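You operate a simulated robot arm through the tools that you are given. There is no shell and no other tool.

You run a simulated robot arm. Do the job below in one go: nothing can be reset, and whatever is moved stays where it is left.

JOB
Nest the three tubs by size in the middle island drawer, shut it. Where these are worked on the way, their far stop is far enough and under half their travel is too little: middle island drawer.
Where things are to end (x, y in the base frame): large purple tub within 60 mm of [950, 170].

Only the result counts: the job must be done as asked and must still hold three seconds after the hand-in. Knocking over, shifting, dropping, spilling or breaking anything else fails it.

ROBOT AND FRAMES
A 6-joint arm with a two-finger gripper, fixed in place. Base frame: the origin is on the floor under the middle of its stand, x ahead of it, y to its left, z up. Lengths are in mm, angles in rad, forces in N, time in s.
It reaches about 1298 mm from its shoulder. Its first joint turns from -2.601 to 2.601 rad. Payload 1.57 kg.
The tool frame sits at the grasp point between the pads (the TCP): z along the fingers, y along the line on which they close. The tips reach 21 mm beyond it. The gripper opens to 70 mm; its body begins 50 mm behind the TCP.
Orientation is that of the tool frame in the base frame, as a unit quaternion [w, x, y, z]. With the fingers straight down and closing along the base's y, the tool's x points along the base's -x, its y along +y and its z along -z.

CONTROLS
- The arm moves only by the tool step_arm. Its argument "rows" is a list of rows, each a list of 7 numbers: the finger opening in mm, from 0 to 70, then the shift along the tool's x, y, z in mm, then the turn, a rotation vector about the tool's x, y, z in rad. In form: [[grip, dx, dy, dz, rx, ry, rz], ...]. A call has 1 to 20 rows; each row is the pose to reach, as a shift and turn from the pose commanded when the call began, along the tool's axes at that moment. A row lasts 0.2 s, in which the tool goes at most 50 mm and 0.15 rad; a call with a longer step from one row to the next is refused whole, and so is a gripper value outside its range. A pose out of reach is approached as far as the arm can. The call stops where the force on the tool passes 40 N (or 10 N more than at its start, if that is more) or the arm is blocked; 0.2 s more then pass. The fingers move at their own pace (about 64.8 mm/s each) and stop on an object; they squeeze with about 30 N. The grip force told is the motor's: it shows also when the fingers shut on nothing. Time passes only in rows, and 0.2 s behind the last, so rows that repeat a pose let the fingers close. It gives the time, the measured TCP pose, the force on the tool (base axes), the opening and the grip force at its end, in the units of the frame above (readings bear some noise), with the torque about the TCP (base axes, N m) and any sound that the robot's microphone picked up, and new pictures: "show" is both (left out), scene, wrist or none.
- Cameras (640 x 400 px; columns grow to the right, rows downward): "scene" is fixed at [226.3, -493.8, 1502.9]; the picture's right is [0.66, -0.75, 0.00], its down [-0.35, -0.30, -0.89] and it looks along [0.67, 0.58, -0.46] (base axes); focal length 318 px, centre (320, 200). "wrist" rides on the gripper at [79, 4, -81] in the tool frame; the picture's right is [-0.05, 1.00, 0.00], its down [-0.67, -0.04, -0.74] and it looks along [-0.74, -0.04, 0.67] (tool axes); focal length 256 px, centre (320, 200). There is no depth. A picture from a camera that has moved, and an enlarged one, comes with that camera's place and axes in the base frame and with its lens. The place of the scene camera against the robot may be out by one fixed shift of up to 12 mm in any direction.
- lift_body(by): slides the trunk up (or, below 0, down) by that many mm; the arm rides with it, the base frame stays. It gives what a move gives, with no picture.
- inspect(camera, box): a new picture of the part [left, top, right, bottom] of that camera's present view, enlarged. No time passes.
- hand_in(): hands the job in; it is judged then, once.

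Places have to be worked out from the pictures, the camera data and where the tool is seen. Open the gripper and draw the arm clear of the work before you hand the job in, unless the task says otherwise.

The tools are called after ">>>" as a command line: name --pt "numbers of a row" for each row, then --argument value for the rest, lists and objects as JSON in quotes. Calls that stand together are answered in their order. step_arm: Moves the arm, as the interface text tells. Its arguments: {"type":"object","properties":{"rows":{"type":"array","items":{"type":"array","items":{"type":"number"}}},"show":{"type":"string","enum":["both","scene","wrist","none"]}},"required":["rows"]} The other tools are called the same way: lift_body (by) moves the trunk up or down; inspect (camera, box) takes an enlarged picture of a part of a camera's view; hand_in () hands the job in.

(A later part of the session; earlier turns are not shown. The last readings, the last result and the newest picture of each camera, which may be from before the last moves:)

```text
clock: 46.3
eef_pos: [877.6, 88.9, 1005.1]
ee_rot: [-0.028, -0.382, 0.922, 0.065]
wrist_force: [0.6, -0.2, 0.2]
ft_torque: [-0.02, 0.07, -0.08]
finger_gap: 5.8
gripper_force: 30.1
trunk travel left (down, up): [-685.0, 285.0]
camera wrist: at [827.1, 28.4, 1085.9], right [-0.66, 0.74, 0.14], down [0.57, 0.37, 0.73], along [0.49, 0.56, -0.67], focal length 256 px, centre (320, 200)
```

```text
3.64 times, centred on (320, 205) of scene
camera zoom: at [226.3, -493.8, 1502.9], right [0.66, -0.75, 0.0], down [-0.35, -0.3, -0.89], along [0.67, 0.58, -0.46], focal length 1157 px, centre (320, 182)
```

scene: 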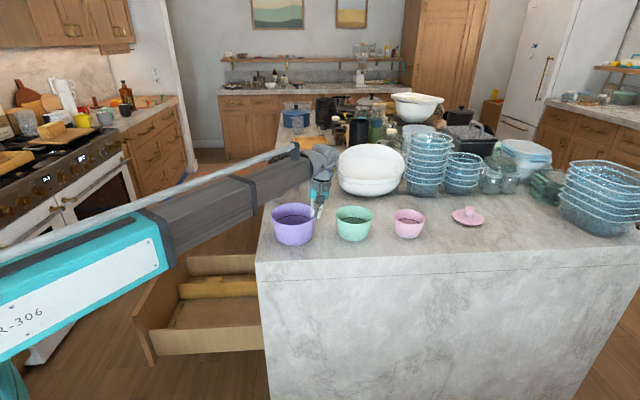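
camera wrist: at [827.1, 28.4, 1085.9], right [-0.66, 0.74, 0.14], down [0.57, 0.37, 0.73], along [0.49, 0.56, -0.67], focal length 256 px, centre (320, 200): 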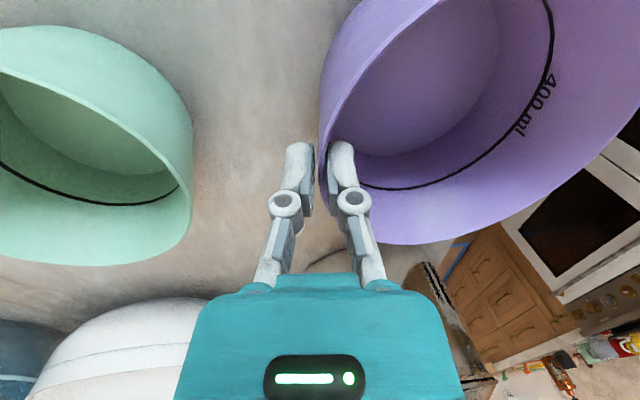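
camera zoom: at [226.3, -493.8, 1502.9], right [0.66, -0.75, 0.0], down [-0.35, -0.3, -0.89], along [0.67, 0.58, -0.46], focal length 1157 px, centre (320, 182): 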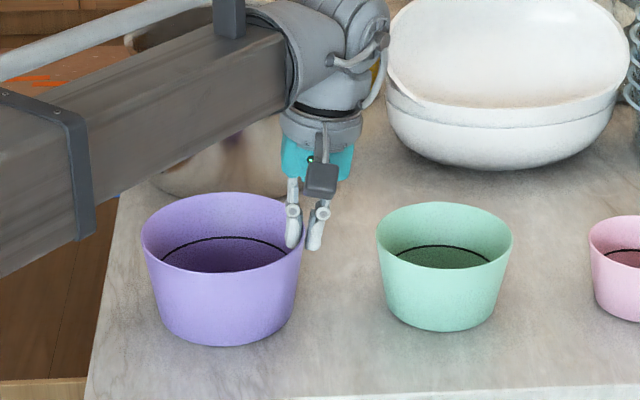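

The grip is on (5.8 mm wall, 30 N) and the tub barely moved. I lift 60 mm and check how it hangs.

>>> lift_body --by 60

>>> step_arm --pt "0 0 0 0 0 0 0"

>>> inspect --camera "scene" --box '[250, 120, 390, 230]'

```text
clock: 47.3
eef_pos: [876.3, 88.7, 1063.8]
ee_rot: [-0.027, -0.382, 0.922, 0.065]
wrist_force: [0.9, -0.2, 0.4]
ft_torque: [-0.01, -0.04, 0.01]
finger_gap: 0.0
gripper_force: 28.4
trunk travel left (down, up): [-745.0, 225.0]
```

```text
clock: 47.7
eef_pos: [875.7, 89.1, 1065.0]
ee_rot: [-0.026, -0.381, 0.922, 0.065]
wrist_force: [0.0, -0.6, -0.9]
ft_torque: [0.01, -0.03, 0.0]
finger_gap: 0.2
gripper_force: 28.9
trunk travel left (down, up): [-745.0, 225.0]
camera wrist: at [827.1, 28.3, 1145.8], right [-0.66, 0.74, 0.14], down [0.57, 0.37, 0.73], along [0.49, 0.56, -0.67], focal length 256 px, centre (320, 200)
```

scene: 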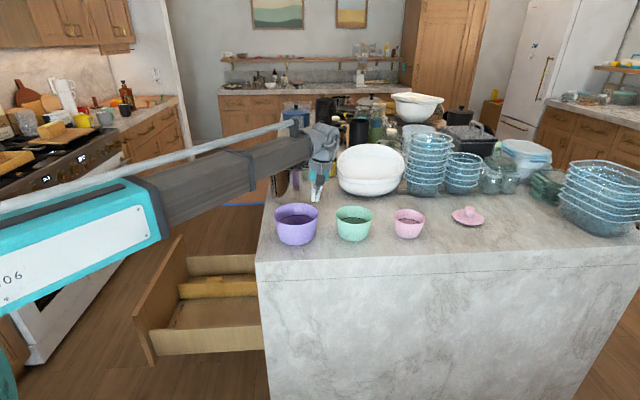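
wrist: 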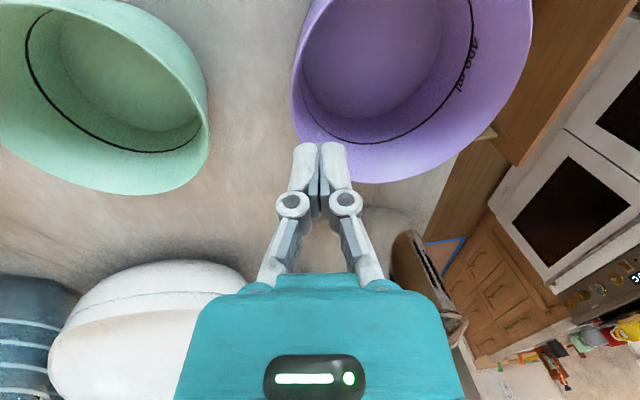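

```text
3.64 times, centred on (320, 175) of scene
camera zoom: at [226.3, -493.8, 1502.9], right [0.66, -0.75, 0.0], down [-0.35, -0.3, -0.89], along [0.67, 0.58, -0.46], focal length 1157 px, centre (320, 291)
```

zoom: 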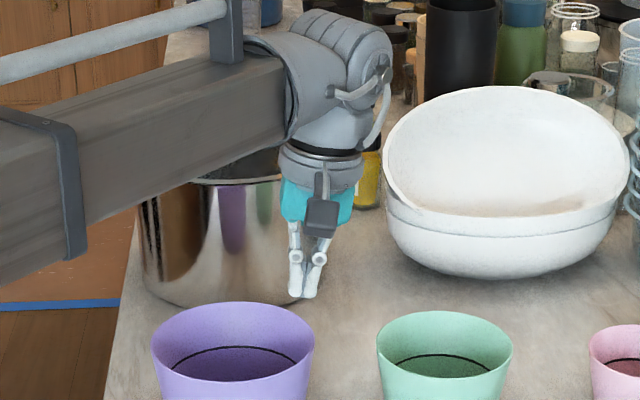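

The tub slipped out of the fingers and is still standing on the counter. I look closely at the pads and at the tub's present place to see why.

>>> inspect --camera "wrist" --box '[240, 100, 400, 230]'

>>> inspect --camera "scene" --box '[250, 180, 390, 260]'

>>> inspect --camera "wrist" --box '[250, 0, 560, 200]'

```text
3.08 times, centred on (320, 165) of wrist
camera zoom: at [827.1, 28.3, 1145.8], right [-0.66, 0.74, 0.14], down [0.57, 0.37, 0.73], along [0.49, 0.56, -0.67], focal length 788 px, centre (320, 308)
```

zoom: 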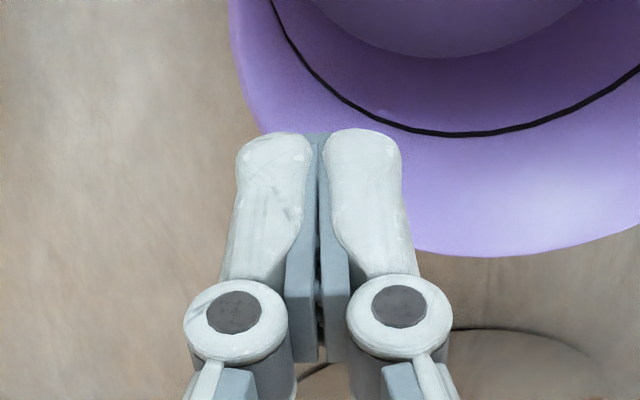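

```text
4.57 times, centred on (320, 220) of scene
camera zoom: at [226.3, -493.8, 1502.9], right [0.66, -0.75, 0.0], down [-0.35, -0.3, -0.89], along [0.67, 0.58, -0.46], focal length 1454 px, centre (320, 109)
```

zoom: 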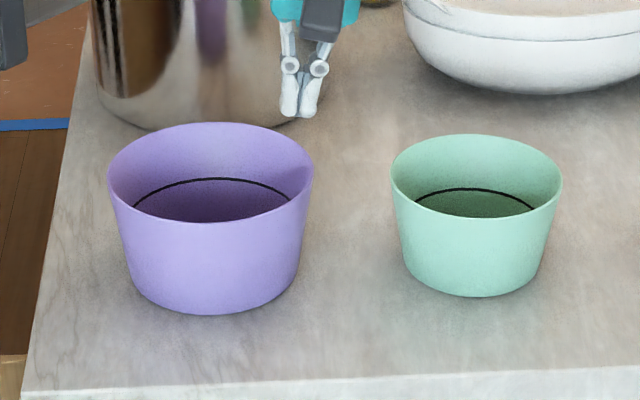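

```text
2.00 times, centred on (405, 100) of wrist
camera zoom: at [827.1, 28.3, 1145.8], right [-0.66, 0.74, 0.14], down [0.57, 0.37, 0.73], along [0.49, 0.56, -0.67], focal length 512 px, centre (150, 400)
```

zoom: 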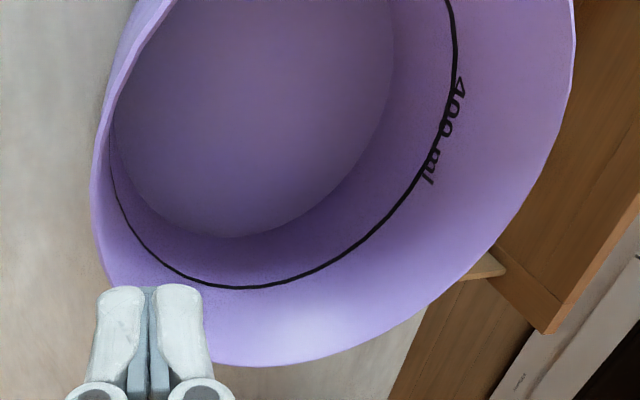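

The tub is upright but shifted about 6 mm; its centre is now near u=679, n=-494. The earlier grip overlapped the wall only about 15–20 mm, too shallow for the tub's weight, so I re-grip with about 40 mm overlap.

>>> step_arm --pt "15 0 0 0 0 0 0" --pt "30 2.9 -2.6 -0.4 0 0 0" --pt "38 2.9 -2.6 -0.4 0 0 0" --pt "38 2.9 -2.6 -0.4 0 0 0" --show "none"

>>> lift_body --by -52

>>> step_arm --pt "38 0 0 0 0 0 0" --show "wrist"

>>> inspect --camera "wrist" --box '[200, 60, 440, 240]'

```text
clock: 48.7
eef_pos: [876.4, 85.7, 1064.8]
ee_rot: [-0.028, -0.381, 0.922, 0.066]
wrist_force: [0.4, 0.5, 0.0]
ft_torque: [-0.03, 0.02, -0.03]
finger_gap: 38.0
gripper_force: 0.0
trunk travel left (down, up): [-745.0, 225.0]
```

```text
clock: 49.6
eef_pos: [877.8, 85.2, 1012.9]
ee_rot: [-0.027, -0.382, 0.921, 0.065]
wrist_force: [0.0, -0.9, 1.1]
ft_torque: [0.02, -0.03, -0.01]
finger_gap: 37.9
gripper_force: 0.1
trunk travel left (down, up): [-693.0, 277.0]
```

```text
clock: 50.0
eef_pos: [876.1, 85.2, 1013.1]
ee_rot: [-0.028, -0.382, 0.921, 0.065]
wrist_force: [0.3, 0.4, 0.6]
ft_torque: [0.01, -0.02, -0.03]
finger_gap: 38.0
gripper_force: 0.1
trunk travel left (down, up): [-693.0, 277.0]
camera wrist: at [827.0, 24.7, 1093.9], right [-0.66, 0.74, 0.14], down [0.57, 0.37, 0.73], along [0.49, 0.56, -0.67], focal length 256 px, centre (320, 200)
```

wrist: 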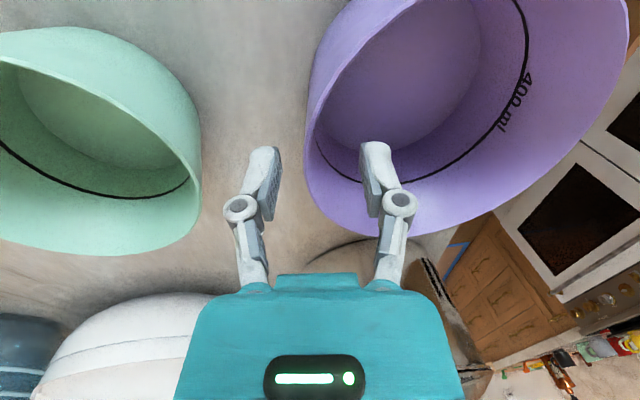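

```text
2.22 times, centred on (320, 150) of wrist
camera zoom: at [827.0, 24.7, 1093.9], right [-0.66, 0.74, 0.14], down [0.57, 0.37, 0.73], along [0.49, 0.56, -0.67], focal length 569 px, centre (320, 311)
```

zoom: 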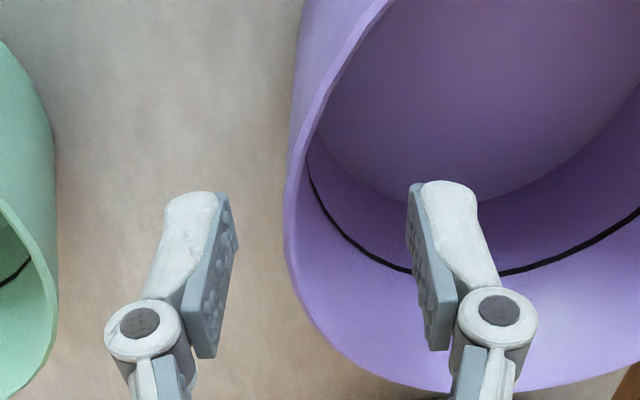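

The wall sits about 1.5 mm further out than planned, so I correct that and lower 30 mm for the deep grip.

>>> step_arm --pt "38 0 -1.5 -0.2 0 0 0" --pt "38 0 -1.5 -0.2 0 0 0" --show "none"

>>> lift_body --by -30

>>> step_arm --pt "38 0 0 0 0 0 0" --pt "25 0 0 0 0 0 0" --pt "12 0 0 0 0 0 0" --pt "0 0 0 0 0 0 0" --pt "0 0 0 0 0 0 0" --pt "0 0 0 0 0 0 0" --pt "0 0 0 0 0 0 0"

>>> inspect --camera "wrist" --box '[200, 60, 440, 240]'

>>> inspect --camera "scene" --box '[250, 150, 390, 260]'

```text
clock: 50.6
eef_pos: [878.4, 84.2, 1013.5]
ee_rot: [-0.029, -0.382, 0.922, 0.065]
wrist_force: [-0.8, -0.6, 0.3]
ft_torque: [0.0, 0.01, 0.0]
finger_gap: 38.1
gripper_force: 0.0
trunk travel left (down, up): [-693.0, 277.0]
```

```text
clock: 51.4
eef_pos: [877.8, 84.3, 983.1]
ee_rot: [-0.027, -0.382, 0.921, 0.065]
wrist_force: [-0.3, 0.1, 0.0]
ft_torque: [0.01, 0.02, 0.01]
finger_gap: 38.1
gripper_force: 0.1
trunk travel left (down, up): [-663.0, 307.0]
```

```text
clock: 53.0
eef_pos: [877.9, 84.2, 983.6]
ee_rot: [-0.027, -0.382, 0.922, 0.065]
wrist_force: [-1.6, -0.1, 0.6]
ft_torque: [-0.07, 0.05, -0.04]
finger_gap: 6.0
gripper_force: 30.1
trunk travel left (down, up): [-663.0, 307.0]
camera wrist: at [828.0, 23.7, 1064.0], right [-0.66, 0.74, 0.14], down [0.57, 0.37, 0.73], along [0.49, 0.56, -0.67], focal length 256 px, centre (320, 200)
```

scene: 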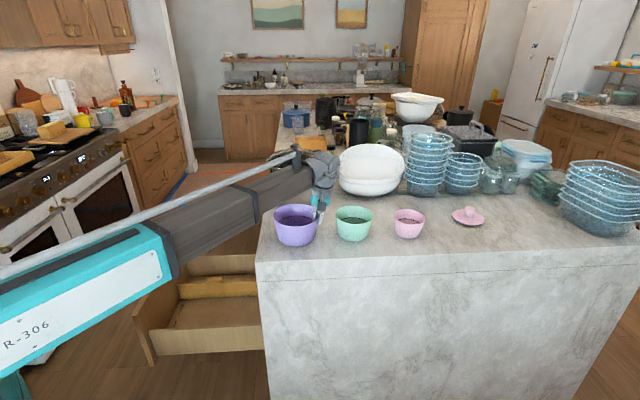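
wrist: 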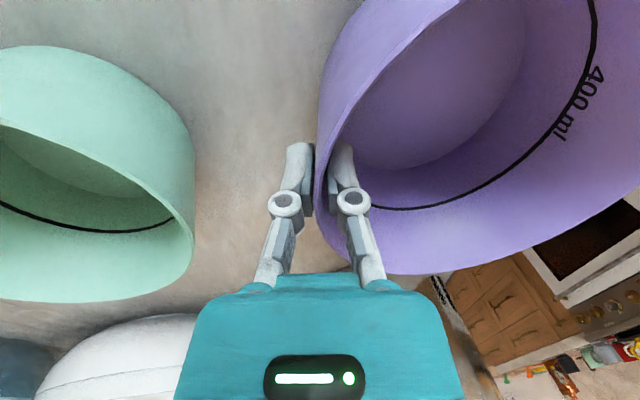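

```text
2.22 times, centred on (320, 150) of wrist
camera zoom: at [828.0, 23.7, 1064.0], right [-0.66, 0.74, 0.14], down [0.57, 0.37, 0.73], along [0.49, 0.56, -0.67], focal length 569 px, centre (320, 311)
```

zoom: 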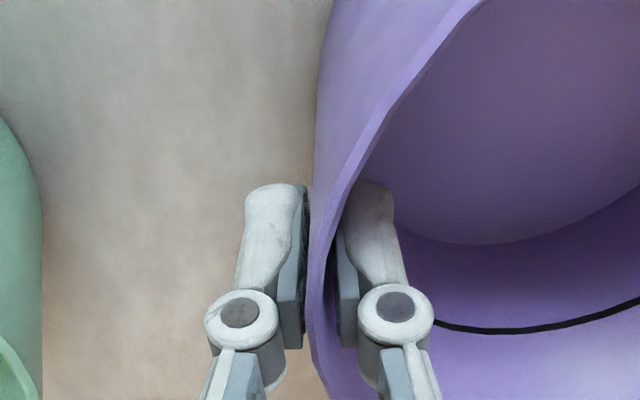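

```text
3.64 times, centred on (320, 205) of scene
camera zoom: at [226.3, -493.8, 1502.9], right [0.66, -0.75, 0.0], down [-0.35, -0.3, -0.89], along [0.67, 0.58, -0.46], focal length 1157 px, centre (320, 182)
```

zoom: 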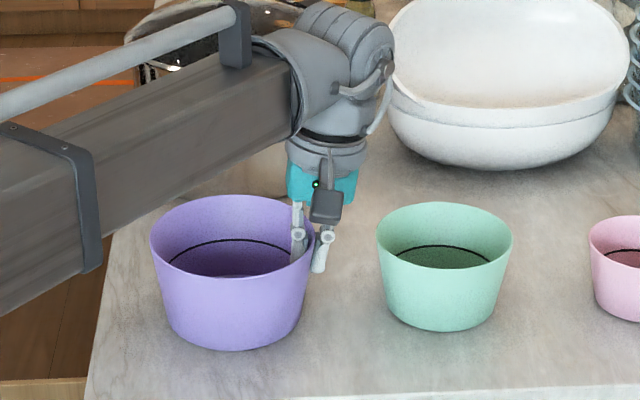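

The grip is now deep (6.0 mm, 30 N). I lift just 15 mm first to see whether the tub comes up.

>>> lift_body --by 15

>>> step_arm --pt "0 0 0 0 0 0 0" --show "wrist"

>>> inspect --camera "scene" --box '[250, 150, 390, 260]'

```text
clock: 53.6
eef_pos: [877.8, 84.9, 998.0]
ee_rot: [-0.027, -0.382, 0.922, 0.065]
wrist_force: [-0.6, 0.4, -2.1]
ft_torque: [-0.06, -0.05, -0.01]
finger_gap: 5.9
gripper_force: 30.0
trunk travel left (down, up): [-678.0, 292.0]
```

```text
clock: 54.0
eef_pos: [878.6, 84.8, 997.4]
ee_rot: [-0.027, -0.382, 0.921, 0.065]
wrist_force: [0.8, 0.2, -2.2]
ft_torque: [-0.04, -0.06, 0.01]
finger_gap: 6.2
gripper_force: 30.0
trunk travel left (down, up): [-678.0, 292.0]
camera wrist: at [828.2, 23.6, 1078.8], right [-0.66, 0.74, 0.14], down [0.57, 0.37, 0.73], along [0.49, 0.56, -0.67], focal length 256 px, centre (320, 200)
```

wrist: 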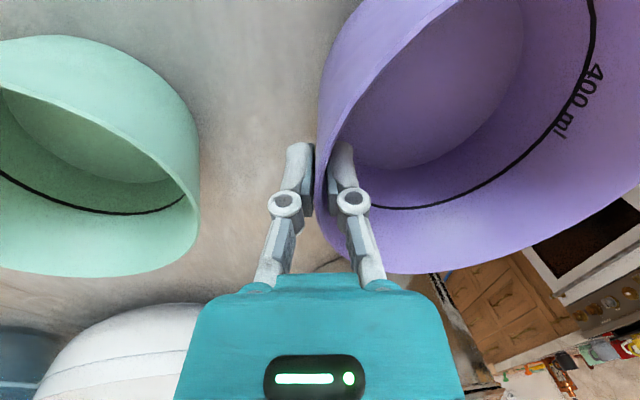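

```text
3.64 times, centred on (320, 205) of scene
camera zoom: at [226.3, -493.8, 1502.9], right [0.66, -0.75, 0.0], down [-0.35, -0.3, -0.89], along [0.67, 0.58, -0.46], focal length 1157 px, centre (320, 182)
```

zoom: 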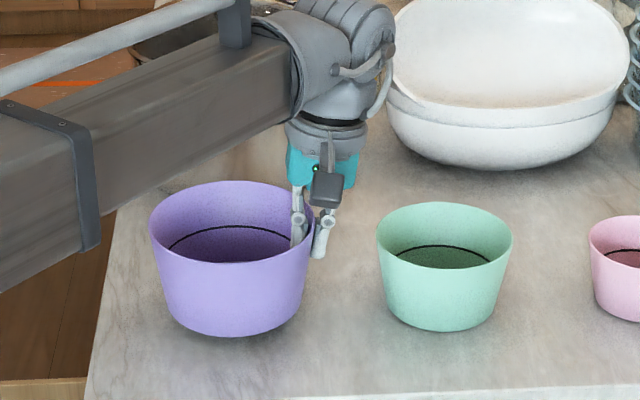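

The tub hangs firmly and level (about 2.2 N). I raise it 40 mm and carry it straight out over the counter edge to above the open drawer.

>>> lift_body --by 40

>>> step_arm --pt "0 0 14.9 2.1 0 0 0" --pt "0 0 44.6 6.3 0 0 0" --pt "0 0 79.2 11.2 0 0 0" --pt "0 0 113.9 16.0 0 0 0" --pt "0 0 148.5 20.9 0 0 0" --pt "0 0 183.2 25.8 0 0 0" --pt "0 0 217.8 30.7 0 0 0" --pt "0 -20 252.5 35.6 0 0 0" --pt "0 -45 287.2 40.5 0 0 0" --pt "0 -70 321.8 45.3 0 0 0" --pt "0 -95 356.5 50.2 0 0 0" --pt "0 -115 391.1 55.1 0 0 0" --pt "0 -125 410.9 57.9 0 0 0" --pt "0 -127 416.9 58.7 0 0 0" --pt "0 -127 416.9 58.7 0 0 0"

```text
clock: 54.8
eef_pos: [878.4, 84.4, 1038.0]
ee_rot: [-0.027, -0.382, 0.921, 0.065]
wrist_force: [0.5, 0.6, -0.7]
ft_torque: [-0.03, -0.06, -0.02]
finger_gap: 6.2
gripper_force: 30.3
trunk travel left (down, up): [-718.0, 252.0]
```

```text
clock: 58.0
eef_pos: [671.4, 472.0, 1037.9]
ee_rot: [-0.026, -0.382, 0.922, 0.064]
wrist_force: [-0.6, 0.1, -1.1]
ft_torque: [-0.05, -0.06, -0.02]
finger_gap: 6.1
gripper_force: 30.3
trunk travel left (down, up): [-718.0, 252.0]
camera wrist: at [620.9, 411.2, 1118.8], right [-0.66, 0.74, 0.14], down [0.57, 0.37, 0.73], along [0.49, 0.56, -0.67], focal length 256 px, centre (320, 200)
```

scene: 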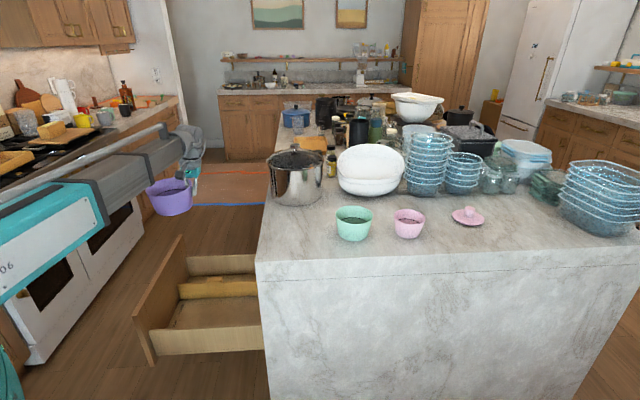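
wrist: 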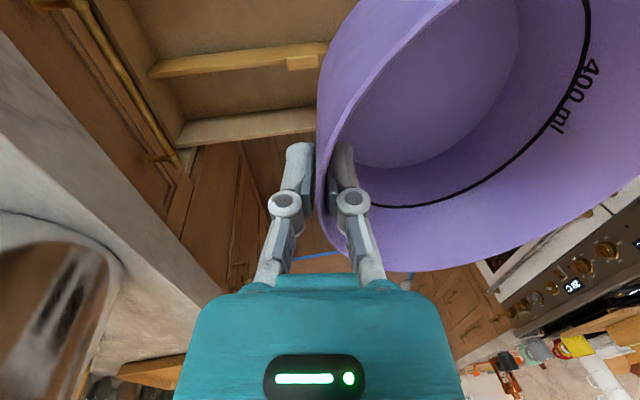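

The tub is over the drawer at u=808, n=-141 for the hand. I enlarge the tub to check its level before lowering.

>>> inspect --camera "scene" --box '[100, 110, 280, 370]'

```text
1.54 times, centred on (190, 240) of scene
camera zoom: at [226.3, -493.8, 1502.9], right [0.66, -0.75, 0.0], down [-0.35, -0.3, -0.89], along [0.67, 0.58, -0.46], focal length 490 px, centre (520, 138)
```

zoom: 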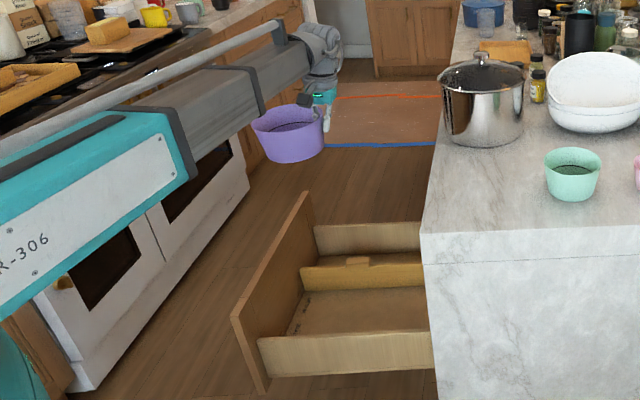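

The tub hangs close to level. I lower the trunk 400 mm toward the drawer and check the clearances there.

>>> lift_body --by -400

>>> step_arm --pt "0 0 0 0 0 0 0"

>>> inspect --camera "scene" --box '[100, 190, 300, 370]'

```text
clock: 61.9
eef_pos: [670.4, 471.7, 638.4]
ee_rot: [-0.027, -0.381, 0.922, 0.065]
wrist_force: [0.4, 0.3, -0.6]
ft_torque: [-0.05, -0.08, 0.01]
finger_gap: 6.1
gripper_force: 30.2
trunk travel left (down, up): [-318.0, 652.0]
```

```text
clock: 62.2
eef_pos: [671.6, 470.5, 639.2]
ee_rot: [-0.027, -0.382, 0.922, 0.065]
wrist_force: [0.1, -0.2, -1.1]
ft_torque: [-0.09, -0.08, 0.0]
finger_gap: 6.0
gripper_force: 30.0
trunk travel left (down, up): [-318.0, 652.0]
camera wrist: at [620.8, 411.0, 718.8], right [-0.66, 0.74, 0.14], down [0.57, 0.37, 0.73], along [0.49, 0.56, -0.67], focal length 256 px, centre (320, 200)
```

scene: 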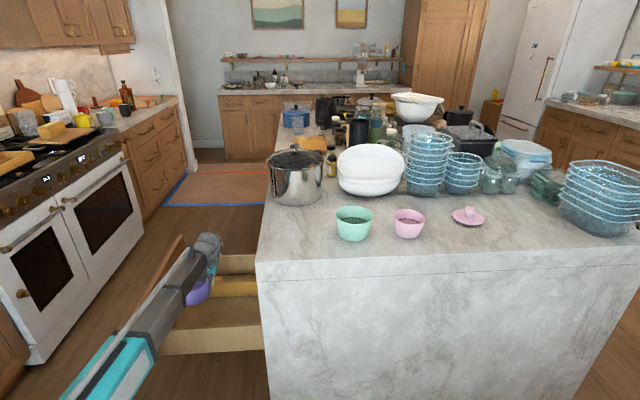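
wrist: 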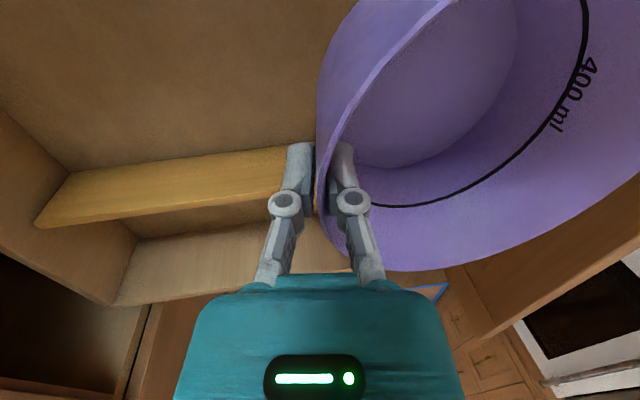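

```text
2.22 times, centred on (200, 280) of scene
camera zoom: at [226.3, -493.8, 1502.9], right [0.66, -0.75, 0.0], down [-0.35, -0.3, -0.89], along [0.67, 0.58, -0.46], focal length 707 px, centre (587, 22)
```

zoom: 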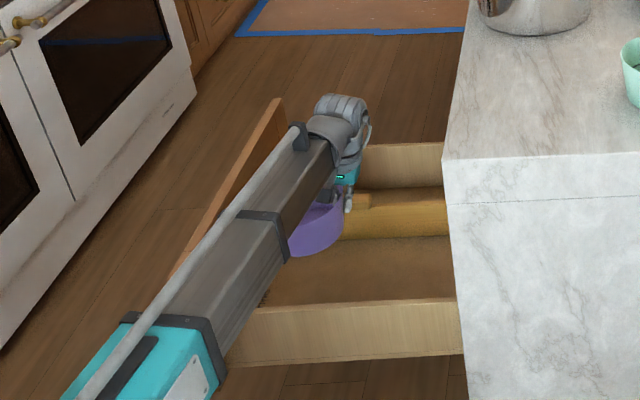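

Clearances are good: the tub is between the left wall and the divider, well away from the front panel. I lower another 145 mm to just above the floor.

>>> lift_body --by -145

>>> step_arm --pt "0 0 0 0 0 0 0"

>>> inspect --camera "scene" --box '[120, 230, 290, 370]'

```text
clock: 64.0
eef_pos: [670.6, 471.4, 493.1]
ee_rot: [-0.027, -0.381, 0.922, 0.064]
wrist_force: [-0.4, 0.0, -0.9]
ft_torque: [-0.09, -0.08, -0.01]
finger_gap: 6.0
gripper_force: 30.3
trunk travel left (down, up): [-173.0, 797.0]
```

```text
clock: 64.4
eef_pos: [669.8, 471.9, 493.8]
ee_rot: [-0.027, -0.383, 0.921, 0.065]
wrist_force: [1.0, -1.3, -1.7]
ft_torque: [-0.04, -0.09, 0.02]
finger_gap: 5.8
gripper_force: 29.5
trunk travel left (down, up): [-173.0, 797.0]
camera wrist: at [620.8, 411.0, 573.8], right [-0.66, 0.74, 0.14], down [0.57, 0.37, 0.73], along [0.49, 0.56, -0.67], focal length 256 px, centre (320, 200)
```

scene: 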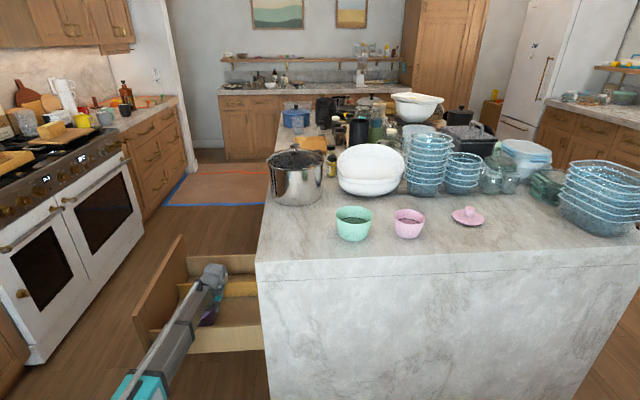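
wrist: 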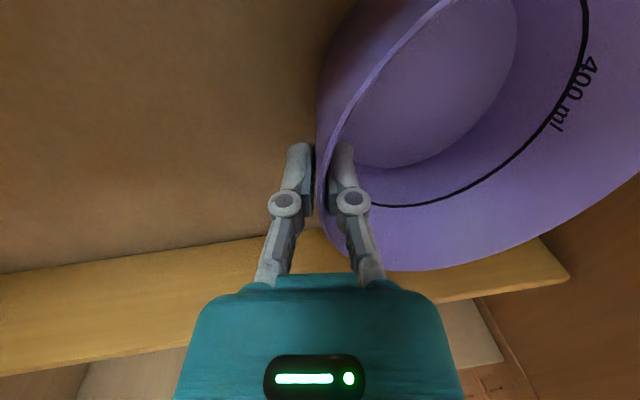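

```text
2.86 times, centred on (205, 300) of scene
camera zoom: at [226.3, -493.8, 1502.9], right [0.66, -0.75, 0.0], down [-0.35, -0.3, -0.89], along [0.67, 0.58, -0.46], focal length 909 px, centre (649, -86)
```

zoom: 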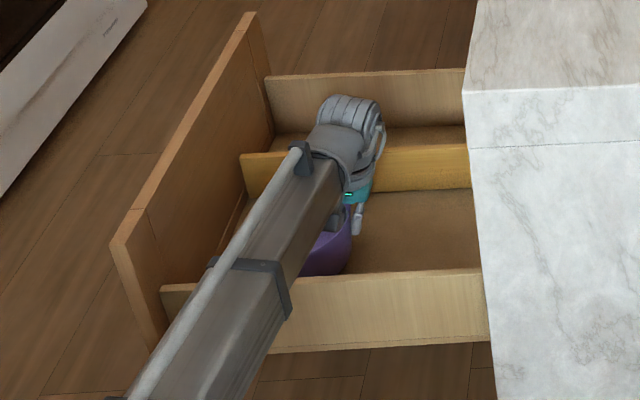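

The tub is inside the compartment, roughly 20–25 mm above the floor. I lower in small steps, watching the force for touch-down.

>>> lift_body --by -17

>>> lift_body --by -4

>>> lift_body --by -4

```text
clock: 65.0
eef_pos: [668.8, 470.3, 478.5]
ee_rot: [-0.027, -0.381, 0.922, 0.065]
wrist_force: [-2.3, 0.5, 26.5]
ft_torque: [0.23, 0.34, -0.1]
finger_gap: 5.9
gripper_force: 30.1
trunk travel left (down, up): [-156.0, 814.0]
```

```text
clock: 65.5
eef_pos: [670.6, 471.4, 474.3]
ee_rot: [-0.025, -0.382, 0.922, 0.064]
wrist_force: [-1.3, -3.5, 23.9]
ft_torque: [-0.05, 0.27, -0.1]
finger_gap: 6.0
gripper_force: 30.5
trunk travel left (down, up): [-152.0, 818.0]
```

```text
clock: 66.1
eef_pos: [670.0, 471.6, 470.7]
ee_rot: [-0.026, -0.383, 0.921, 0.065]
wrist_force: [-3.5, -2.2, 34.5]
ft_torque: [0.19, 0.41, -0.01]
finger_gap: 6.0
gripper_force: 30.2
trunk travel left (down, up): [-148.0, 822.0]
```

The tub is on the drawer floor (force rose to 34 N, touch-down near hand height 478). I raise 5 mm to relieve the pressure and open the fingers.

>>> lift_body --by 5

>>> step_arm --pt "12 0 0 0 0 0 0" --pt "24 0 0 0 0 0 0" --pt "34 0 0 0 0 0 0" --pt "34 0 0 0 0 0 0"

>>> inspect --camera "wrist" --box '[200, 60, 440, 240]'

```text
clock: 66.6
eef_pos: [670.5, 471.4, 472.7]
ee_rot: [-0.026, -0.382, 0.922, 0.065]
wrist_force: [-0.3, -0.2, -1.2]
ft_torque: [-0.08, -0.13, 0.03]
finger_gap: 5.9
gripper_force: 30.0
trunk travel left (down, up): [-153.0, 817.0]
```

```text
clock: 67.6
eef_pos: [672.0, 470.8, 473.8]
ee_rot: [-0.027, -0.382, 0.921, 0.065]
wrist_force: [0.2, -0.4, 1.4]
ft_torque: [-0.01, 0.0, 0.02]
finger_gap: 34.1
gripper_force: 0.1
trunk travel left (down, up): [-153.0, 817.0]
camera wrist: at [620.8, 410.9, 553.9], right [-0.66, 0.74, 0.14], down [0.57, 0.37, 0.73], along [0.49, 0.56, -0.67], focal length 256 px, centre (320, 200)
```

scene: 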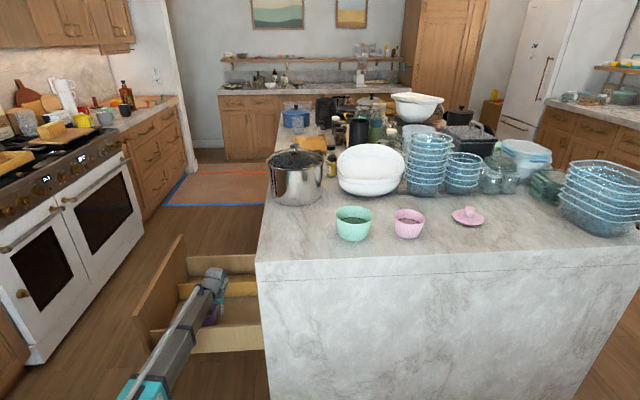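
wrist: 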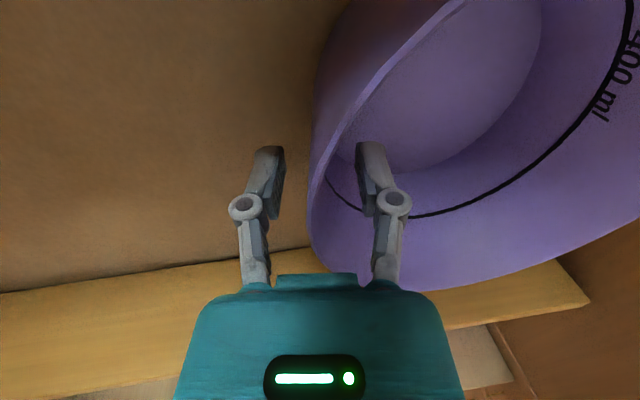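

```text
2.22 times, centred on (320, 150) of wrist
camera zoom: at [620.8, 410.9, 553.9], right [-0.66, 0.74, 0.14], down [0.57, 0.37, 0.73], along [0.49, 0.56, -0.67], focal length 569 px, centre (320, 311)
```

zoom: 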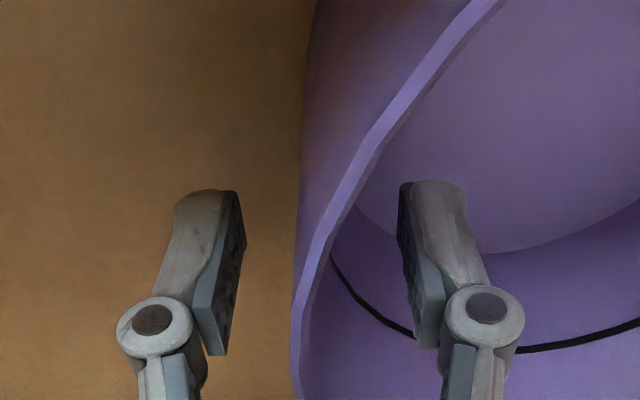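

The tub stands free on the drawer floor. I rise straight up and look at where it stands.

>>> lift_body --by 100

>>> step_arm --pt "34 0 0 0 0 0 0"

>>> inspect --camera "wrist" --box '[240, 0, 560, 200]'

>>> inspect --camera "scene" --box '[120, 230, 290, 370]'

```text
clock: 68.9
eef_pos: [670.4, 471.9, 573.6]
ee_rot: [-0.027, -0.381, 0.922, 0.066]
wrist_force: [0.0, 1.0, -0.4]
ft_torque: [0.0, -0.02, -0.01]
finger_gap: 33.7
gripper_force: 0.1
trunk travel left (down, up): [-253.0, 717.0]
```

```text
clock: 69.3
eef_pos: [670.8, 471.1, 573.0]
ee_rot: [-0.026, -0.382, 0.921, 0.065]
wrist_force: [-1.1, 0.3, 0.7]
ft_torque: [0.02, -0.03, 0.01]
finger_gap: 34.0
gripper_force: 0.0
trunk travel left (down, up): [-253.0, 717.0]
camera wrist: at [620.8, 411.0, 653.9], right [-0.66, 0.74, 0.14], down [0.57, 0.37, 0.73], along [0.49, 0.56, -0.67], focal length 256 px, centre (320, 200)
```

scene: 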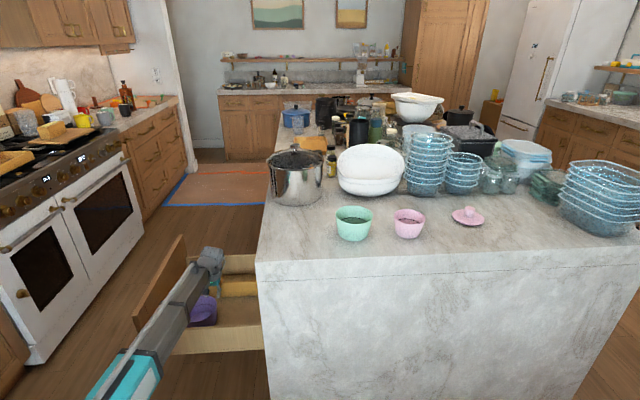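
wrist: 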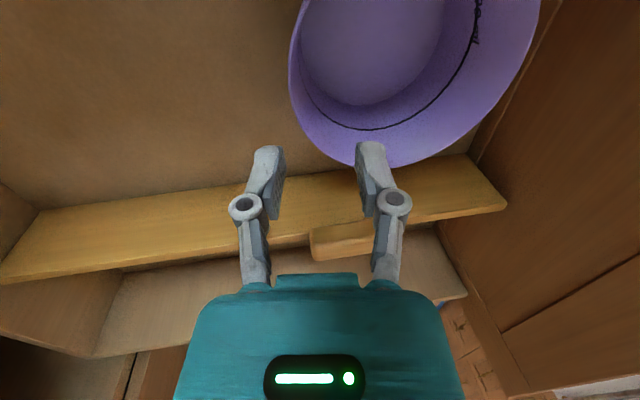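

```text
2.00 times, centred on (400, 100) of wrist
camera zoom: at [620.8, 411.0, 653.9], right [-0.66, 0.74, 0.14], down [0.57, 0.37, 0.73], along [0.49, 0.56, -0.67], focal length 512 px, centre (160, 400)
```

zoom: 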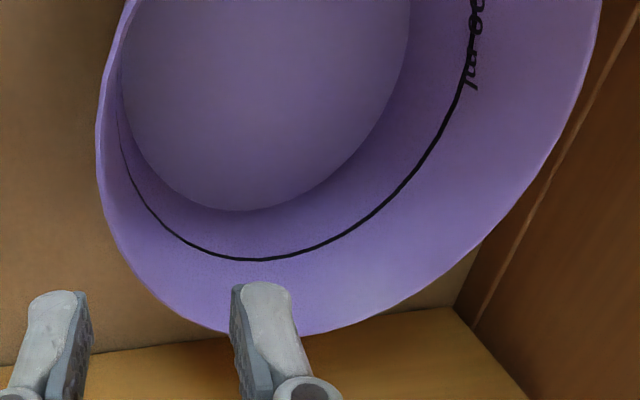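

```text
2.86 times, centred on (205, 300) of scene
camera zoom: at [226.3, -493.8, 1502.9], right [0.66, -0.75, 0.0], down [-0.35, -0.3, -0.89], along [0.67, 0.58, -0.46], focal length 909 px, centre (649, -86)
```

zoom: 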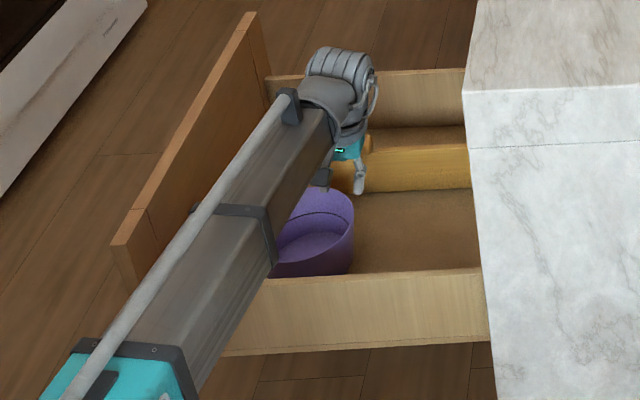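

The purple tub stands at about u=789, n=-78, which will be near (953, 163) once shut, and its rim is near z≈511. Next is the green tub: I raise the trunk and move over the counter to view it.

>>> lift_body --by 400

>>> lift_body --by 115

>>> step_arm --pt "38 40 -19.8 -2.8 0 0 0" --pt "38 80 -39.6 -5.6 0 0 0" --pt "38 120 -64.4 -9.1 0 0 0" --pt "38 155 -94.1 -13.3 0 0 0" --pt "38 185 -128.7 -18.1 0 0 0" --pt "38 202 -168.3 -23.7 0 0 0" --pt "38 202 -212.9 -30 0 0 0" --pt "38 202 -257.5 -36.3 0 0 0" --pt "38 202 -302 -42.5 0 0 0" --pt "38 202 -346.6 -48.8 0 0 0" --pt "38 202 -391.1 -55.1 0 0 0" --pt "38 202 -435.7 -61.4 0 0 0" --pt "38 202 -480.2 -67.7 0 0 0" --pt "38 202 -519.9 -73.2 0 0 0" --pt "38 202 -533.7 -75.2 0 0 0" --pt "38 202 -533.7 -75.2 0 0 0"

>>> inspect --camera "wrist" --box '[200, 40, 450, 240]'

```text
clock: 73.2
eef_pos: [671.1, 471.2, 973.7]
ee_rot: [-0.027, -0.382, 0.922, 0.065]
wrist_force: [-0.4, 0.5, -1.2]
ft_torque: [0.02, -0.01, 0.02]
finger_gap: 33.9
gripper_force: 0.0
trunk travel left (down, up): [-653.0, 317.0]
```

```text
clock: 74.6
eef_pos: [671.4, 471.8, 1088.7]
ee_rot: [-0.027, -0.382, 0.921, 0.065]
wrist_force: [0.1, -0.6, 0.2]
ft_torque: [-0.01, -0.02, 0.0]
finger_gap: 33.9
gripper_force: 0.0
trunk travel left (down, up): [-768.0, 202.0]
```

```text
clock: 78.0
eef_pos: [908.5, -51.5, 1088.7]
ee_rot: [-0.027, -0.382, 0.922, 0.064]
wrist_force: [-0.8, -0.8, 0.0]
ft_torque: [0.02, 0.01, -0.02]
finger_gap: 38.3
gripper_force: 0.1
trunk travel left (down, up): [-768.0, 202.0]
camera wrist: at [858.2, -113.0, 1168.9], right [-0.66, 0.74, 0.14], down [0.57, 0.37, 0.73], along [0.49, 0.56, -0.67], focal length 256 px, centre (320, 200)
```

scene: 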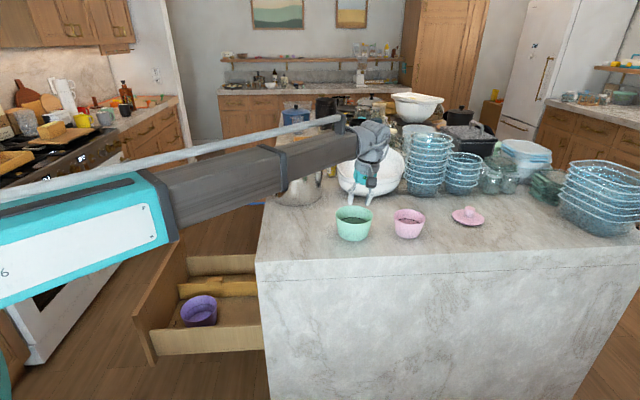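
wrist: 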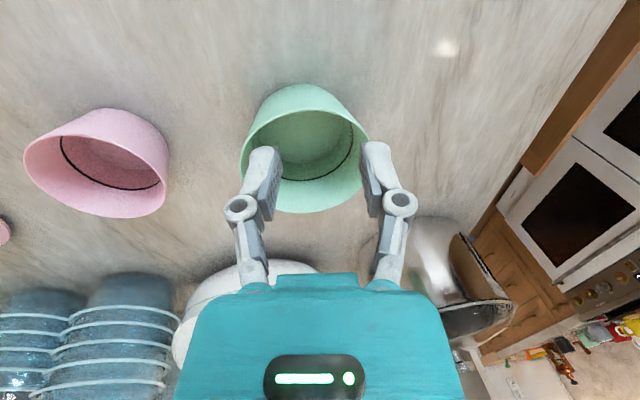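

```text
2.00 times, centred on (325, 140) of wrist
camera zoom: at [858.2, -113.0, 1168.9], right [-0.66, 0.74, 0.14], down [0.57, 0.37, 0.73], along [0.49, 0.56, -0.67], focal length 512 px, centre (310, 320)
```

zoom: 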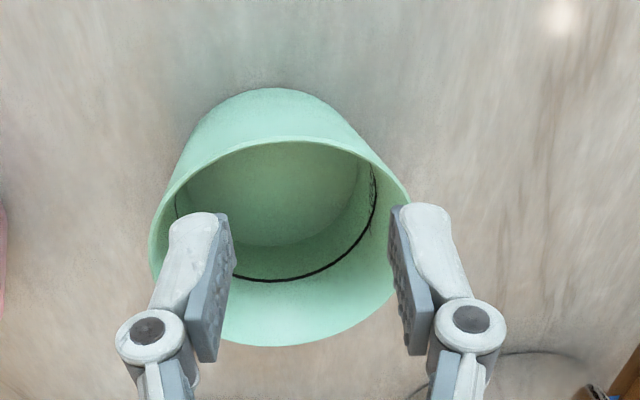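

The green tub's centre works out at u≈680, n≈-682, with rim radius ≈59 and rim z≈992. I move above its -n rim and lower part of the way to check alignment.

>>> step_arm --pt "38 -25 -20 -2.8 0 0 0" --pt "38 -50 -40 -5.6 0 0 0" --pt "38 -74.5 -58.8 -8.3 0 0 0" --pt "38 -74.5 -58.8 -8.3 0 0 0" --show "none"

>>> lift_body --by -65

>>> step_arm --pt "38 0 0 0 0 0 0"

>>> inspect --camera "wrist" --box '[200, 40, 440, 240]'

```text
clock: 79.0
eef_pos: [1001.5, -41.1, 1087.4]
ee_rot: [-0.027, -0.382, 0.922, 0.065]
wrist_force: [-0.5, 0.6, -0.4]
ft_torque: [-0.01, -0.01, 0.0]
finger_gap: 38.1
gripper_force: 0.2
trunk travel left (down, up): [-768.0, 202.0]
```

```text
clock: 80.1
eef_pos: [1002.5, -41.3, 1022.7]
ee_rot: [-0.027, -0.381, 0.922, 0.065]
wrist_force: [-0.1, 0.0, 0.8]
ft_torque: [-0.03, 0.0, 0.01]
finger_gap: 38.2
gripper_force: 0.1
trunk travel left (down, up): [-703.0, 267.0]
```

```text
clock: 80.5
eef_pos: [1003.2, -41.7, 1023.1]
ee_rot: [-0.027, -0.382, 0.922, 0.065]
wrist_force: [-0.3, -0.5, -0.4]
ft_torque: [0.0, 0.05, 0.0]
finger_gap: 38.0
gripper_force: 0.1
trunk travel left (down, up): [-703.0, 267.0]
camera wrist: at [953.1, -102.1, 1103.8], right [-0.66, 0.74, 0.14], down [0.57, 0.37, 0.73], along [0.49, 0.56, -0.67], focal length 256 px, centre (320, 200)
```

scene: 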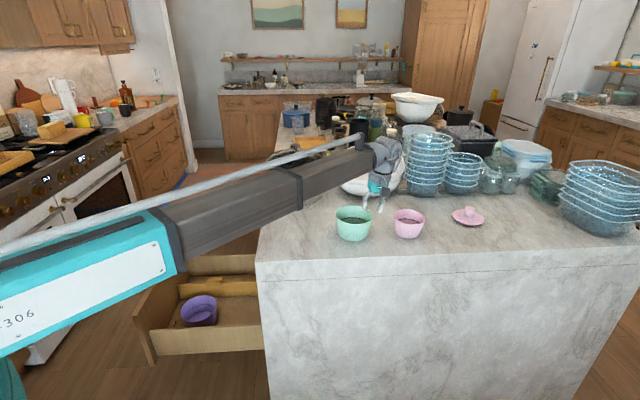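
wrist: 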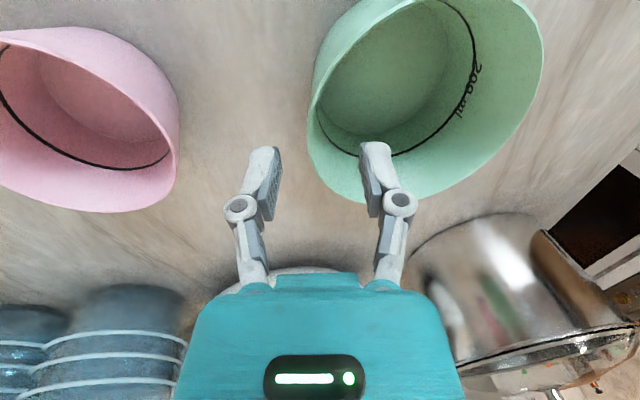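

```text
2.00 times, centred on (320, 140) of wrist
camera zoom: at [953.1, -102.1, 1103.8], right [-0.66, 0.74, 0.14], down [0.57, 0.37, 0.73], along [0.49, 0.56, -0.67], focal length 512 px, centre (320, 320)
```

zoom: 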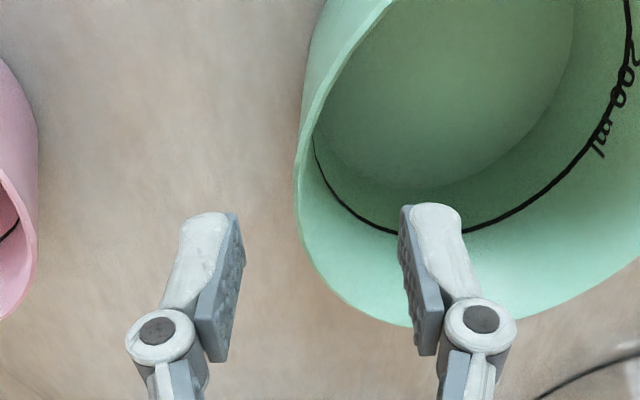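

The rim wall lines up with the middle of the pads. I lower 39 mm for a 30 mm overlap and close.

>>> lift_body --by -39

>>> step_arm --pt "38 0 0 0 0 0 0" --pt "25 0 0 0 0 0 0" --pt "12 0 0 0 0 0 0" --pt "0 0 0 0 0 0 0" --pt "0 0 0 0 0 0 0" --pt "0 0 0 0 0 0 0" --pt "0 0 0 0 0 0 0"

>>> inspect --camera "wrist" --box '[200, 40, 440, 240]'

>>> inspect --camera "scene" --box '[300, 150, 440, 260]'

```text
clock: 81.3
eef_pos: [1002.6, -41.7, 984.7]
ee_rot: [-0.027, -0.381, 0.922, 0.065]
wrist_force: [0.3, -0.6, 0.6]
ft_torque: [0.01, -0.04, 0.02]
finger_gap: 38.1
gripper_force: 0.1
trunk travel left (down, up): [-664.0, 306.0]
```

```text
clock: 82.9
eef_pos: [1002.9, -41.5, 984.4]
ee_rot: [-0.028, -0.382, 0.922, 0.065]
wrist_force: [0.6, 1.4, 4.9]
ft_torque: [0.22, 0.32, -0.16]
finger_gap: 5.9
gripper_force: 30.3
trunk travel left (down, up): [-664.0, 306.0]
camera wrist: at [952.8, -101.9, 1065.1], right [-0.66, 0.74, 0.14], down [0.57, 0.37, 0.73], along [0.49, 0.56, -0.67], focal length 256 px, centre (320, 200)
```

scene: 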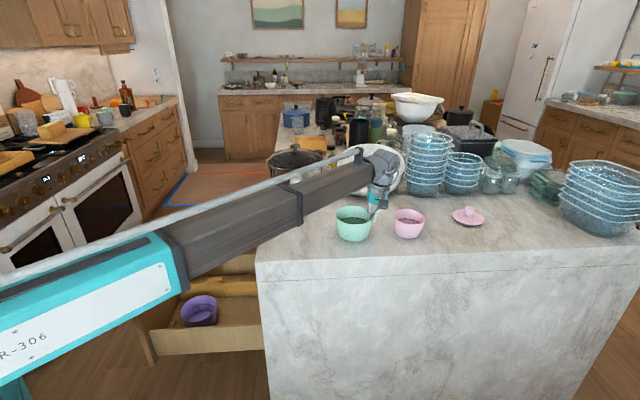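
wrist: 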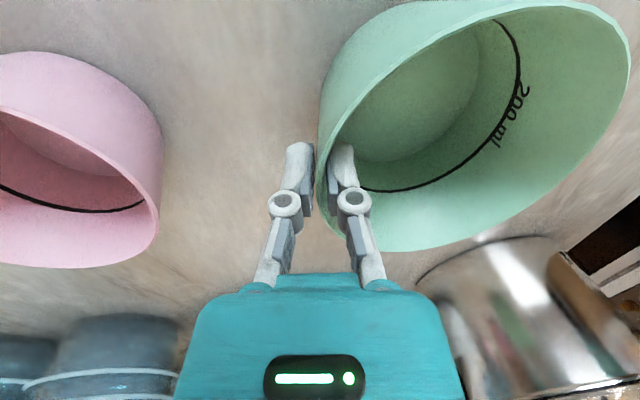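

```text
2.00 times, centred on (320, 140) of wrist
camera zoom: at [952.8, -101.9, 1065.1], right [-0.66, 0.74, 0.14], down [0.57, 0.37, 0.73], along [0.49, 0.56, -0.67], focal length 512 px, centre (320, 320)
```

zoom: 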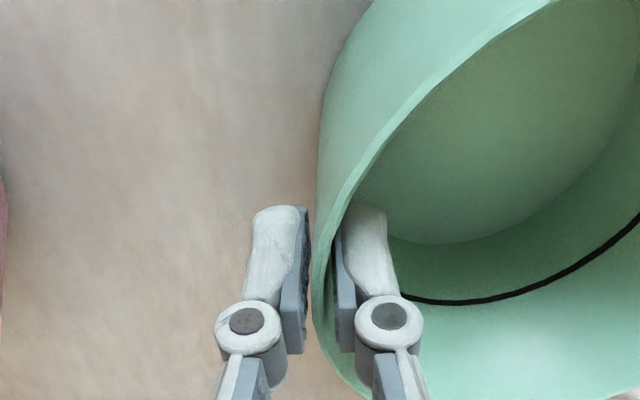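

```text
3.64 times, centred on (370, 205) of scene
camera zoom: at [226.3, -493.8, 1502.9], right [0.66, -0.75, 0.0], down [-0.35, -0.3, -0.89], along [0.67, 0.58, -0.46], focal length 1157 px, centre (138, 182)
```

zoom: 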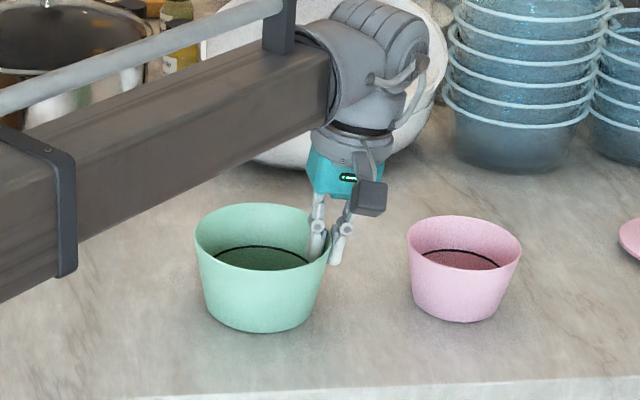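

The green rim is gripped (5.9 mm, 30 N). I lift 15 mm and check that it holds.

>>> lift_body --by 15

>>> step_arm --pt "0 0 0 0 0 0 0" --show "wrist"

>>> inspect --camera "scene" --box '[300, 150, 440, 260]'

```text
clock: 83.5
eef_pos: [1002.4, -41.6, 999.1]
ee_rot: [-0.027, -0.381, 0.922, 0.064]
wrist_force: [0.7, 0.1, -1.5]
ft_torque: [-0.03, -0.1, -0.03]
finger_gap: 6.1
gripper_force: 30.3
trunk travel left (down, up): [-679.0, 291.0]
```

```text
clock: 83.9
eef_pos: [1003.5, -41.9, 999.1]
ee_rot: [-0.027, -0.382, 0.922, 0.065]
wrist_force: [-0.3, 0.6, -1.0]
ft_torque: [-0.05, -0.07, 0.0]
finger_gap: 6.0
gripper_force: 30.0
trunk travel left (down, up): [-679.0, 291.0]
camera wrist: at [953.2, -102.0, 1079.7], right [-0.66, 0.74, 0.14], down [0.57, 0.37, 0.73], along [0.49, 0.56, -0.67], focal length 256 px, centre (320, 200)
```

wrist: 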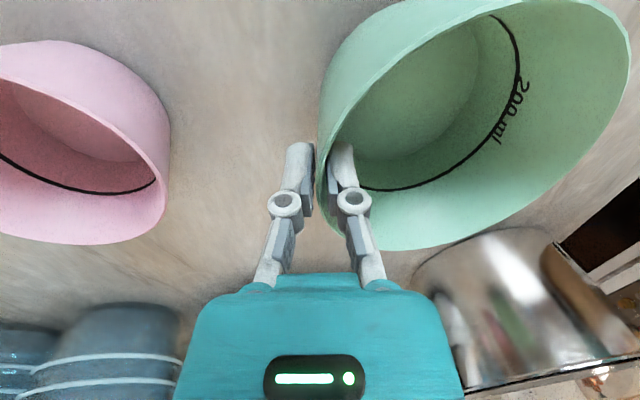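

```text
3.64 times, centred on (370, 205) of scene
camera zoom: at [226.3, -493.8, 1502.9], right [0.66, -0.75, 0.0], down [-0.35, -0.3, -0.89], along [0.67, 0.58, -0.46], focal length 1157 px, centre (138, 182)
```

zoom: 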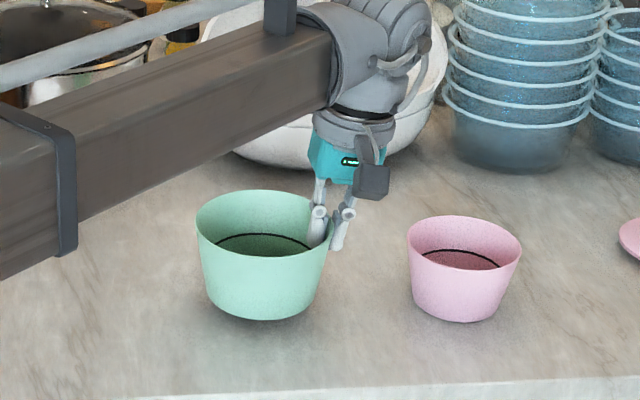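

Green holds firmly. Before carrying it over, I fix the purple tub's place in the drawer from the scene camera.

>>> inspect --camera "scene" --box '[150, 260, 270, 350]'

```text
4.44 times, centred on (210, 305) of scene
camera zoom: at [226.3, -493.8, 1502.9], right [0.66, -0.75, 0.0], down [-0.35, -0.3, -0.89], along [0.67, 0.58, -0.46], focal length 1414 px, centre (809, -267)
```

zoom: 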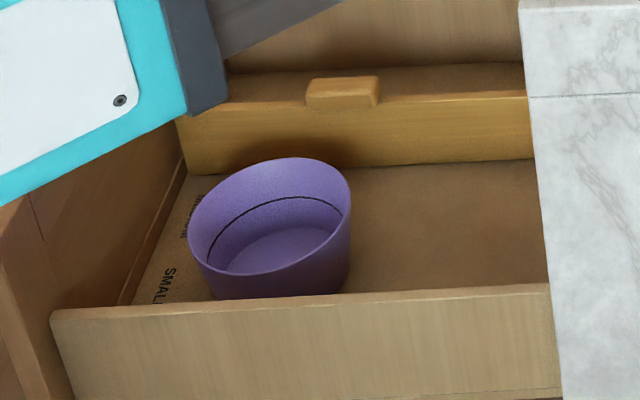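

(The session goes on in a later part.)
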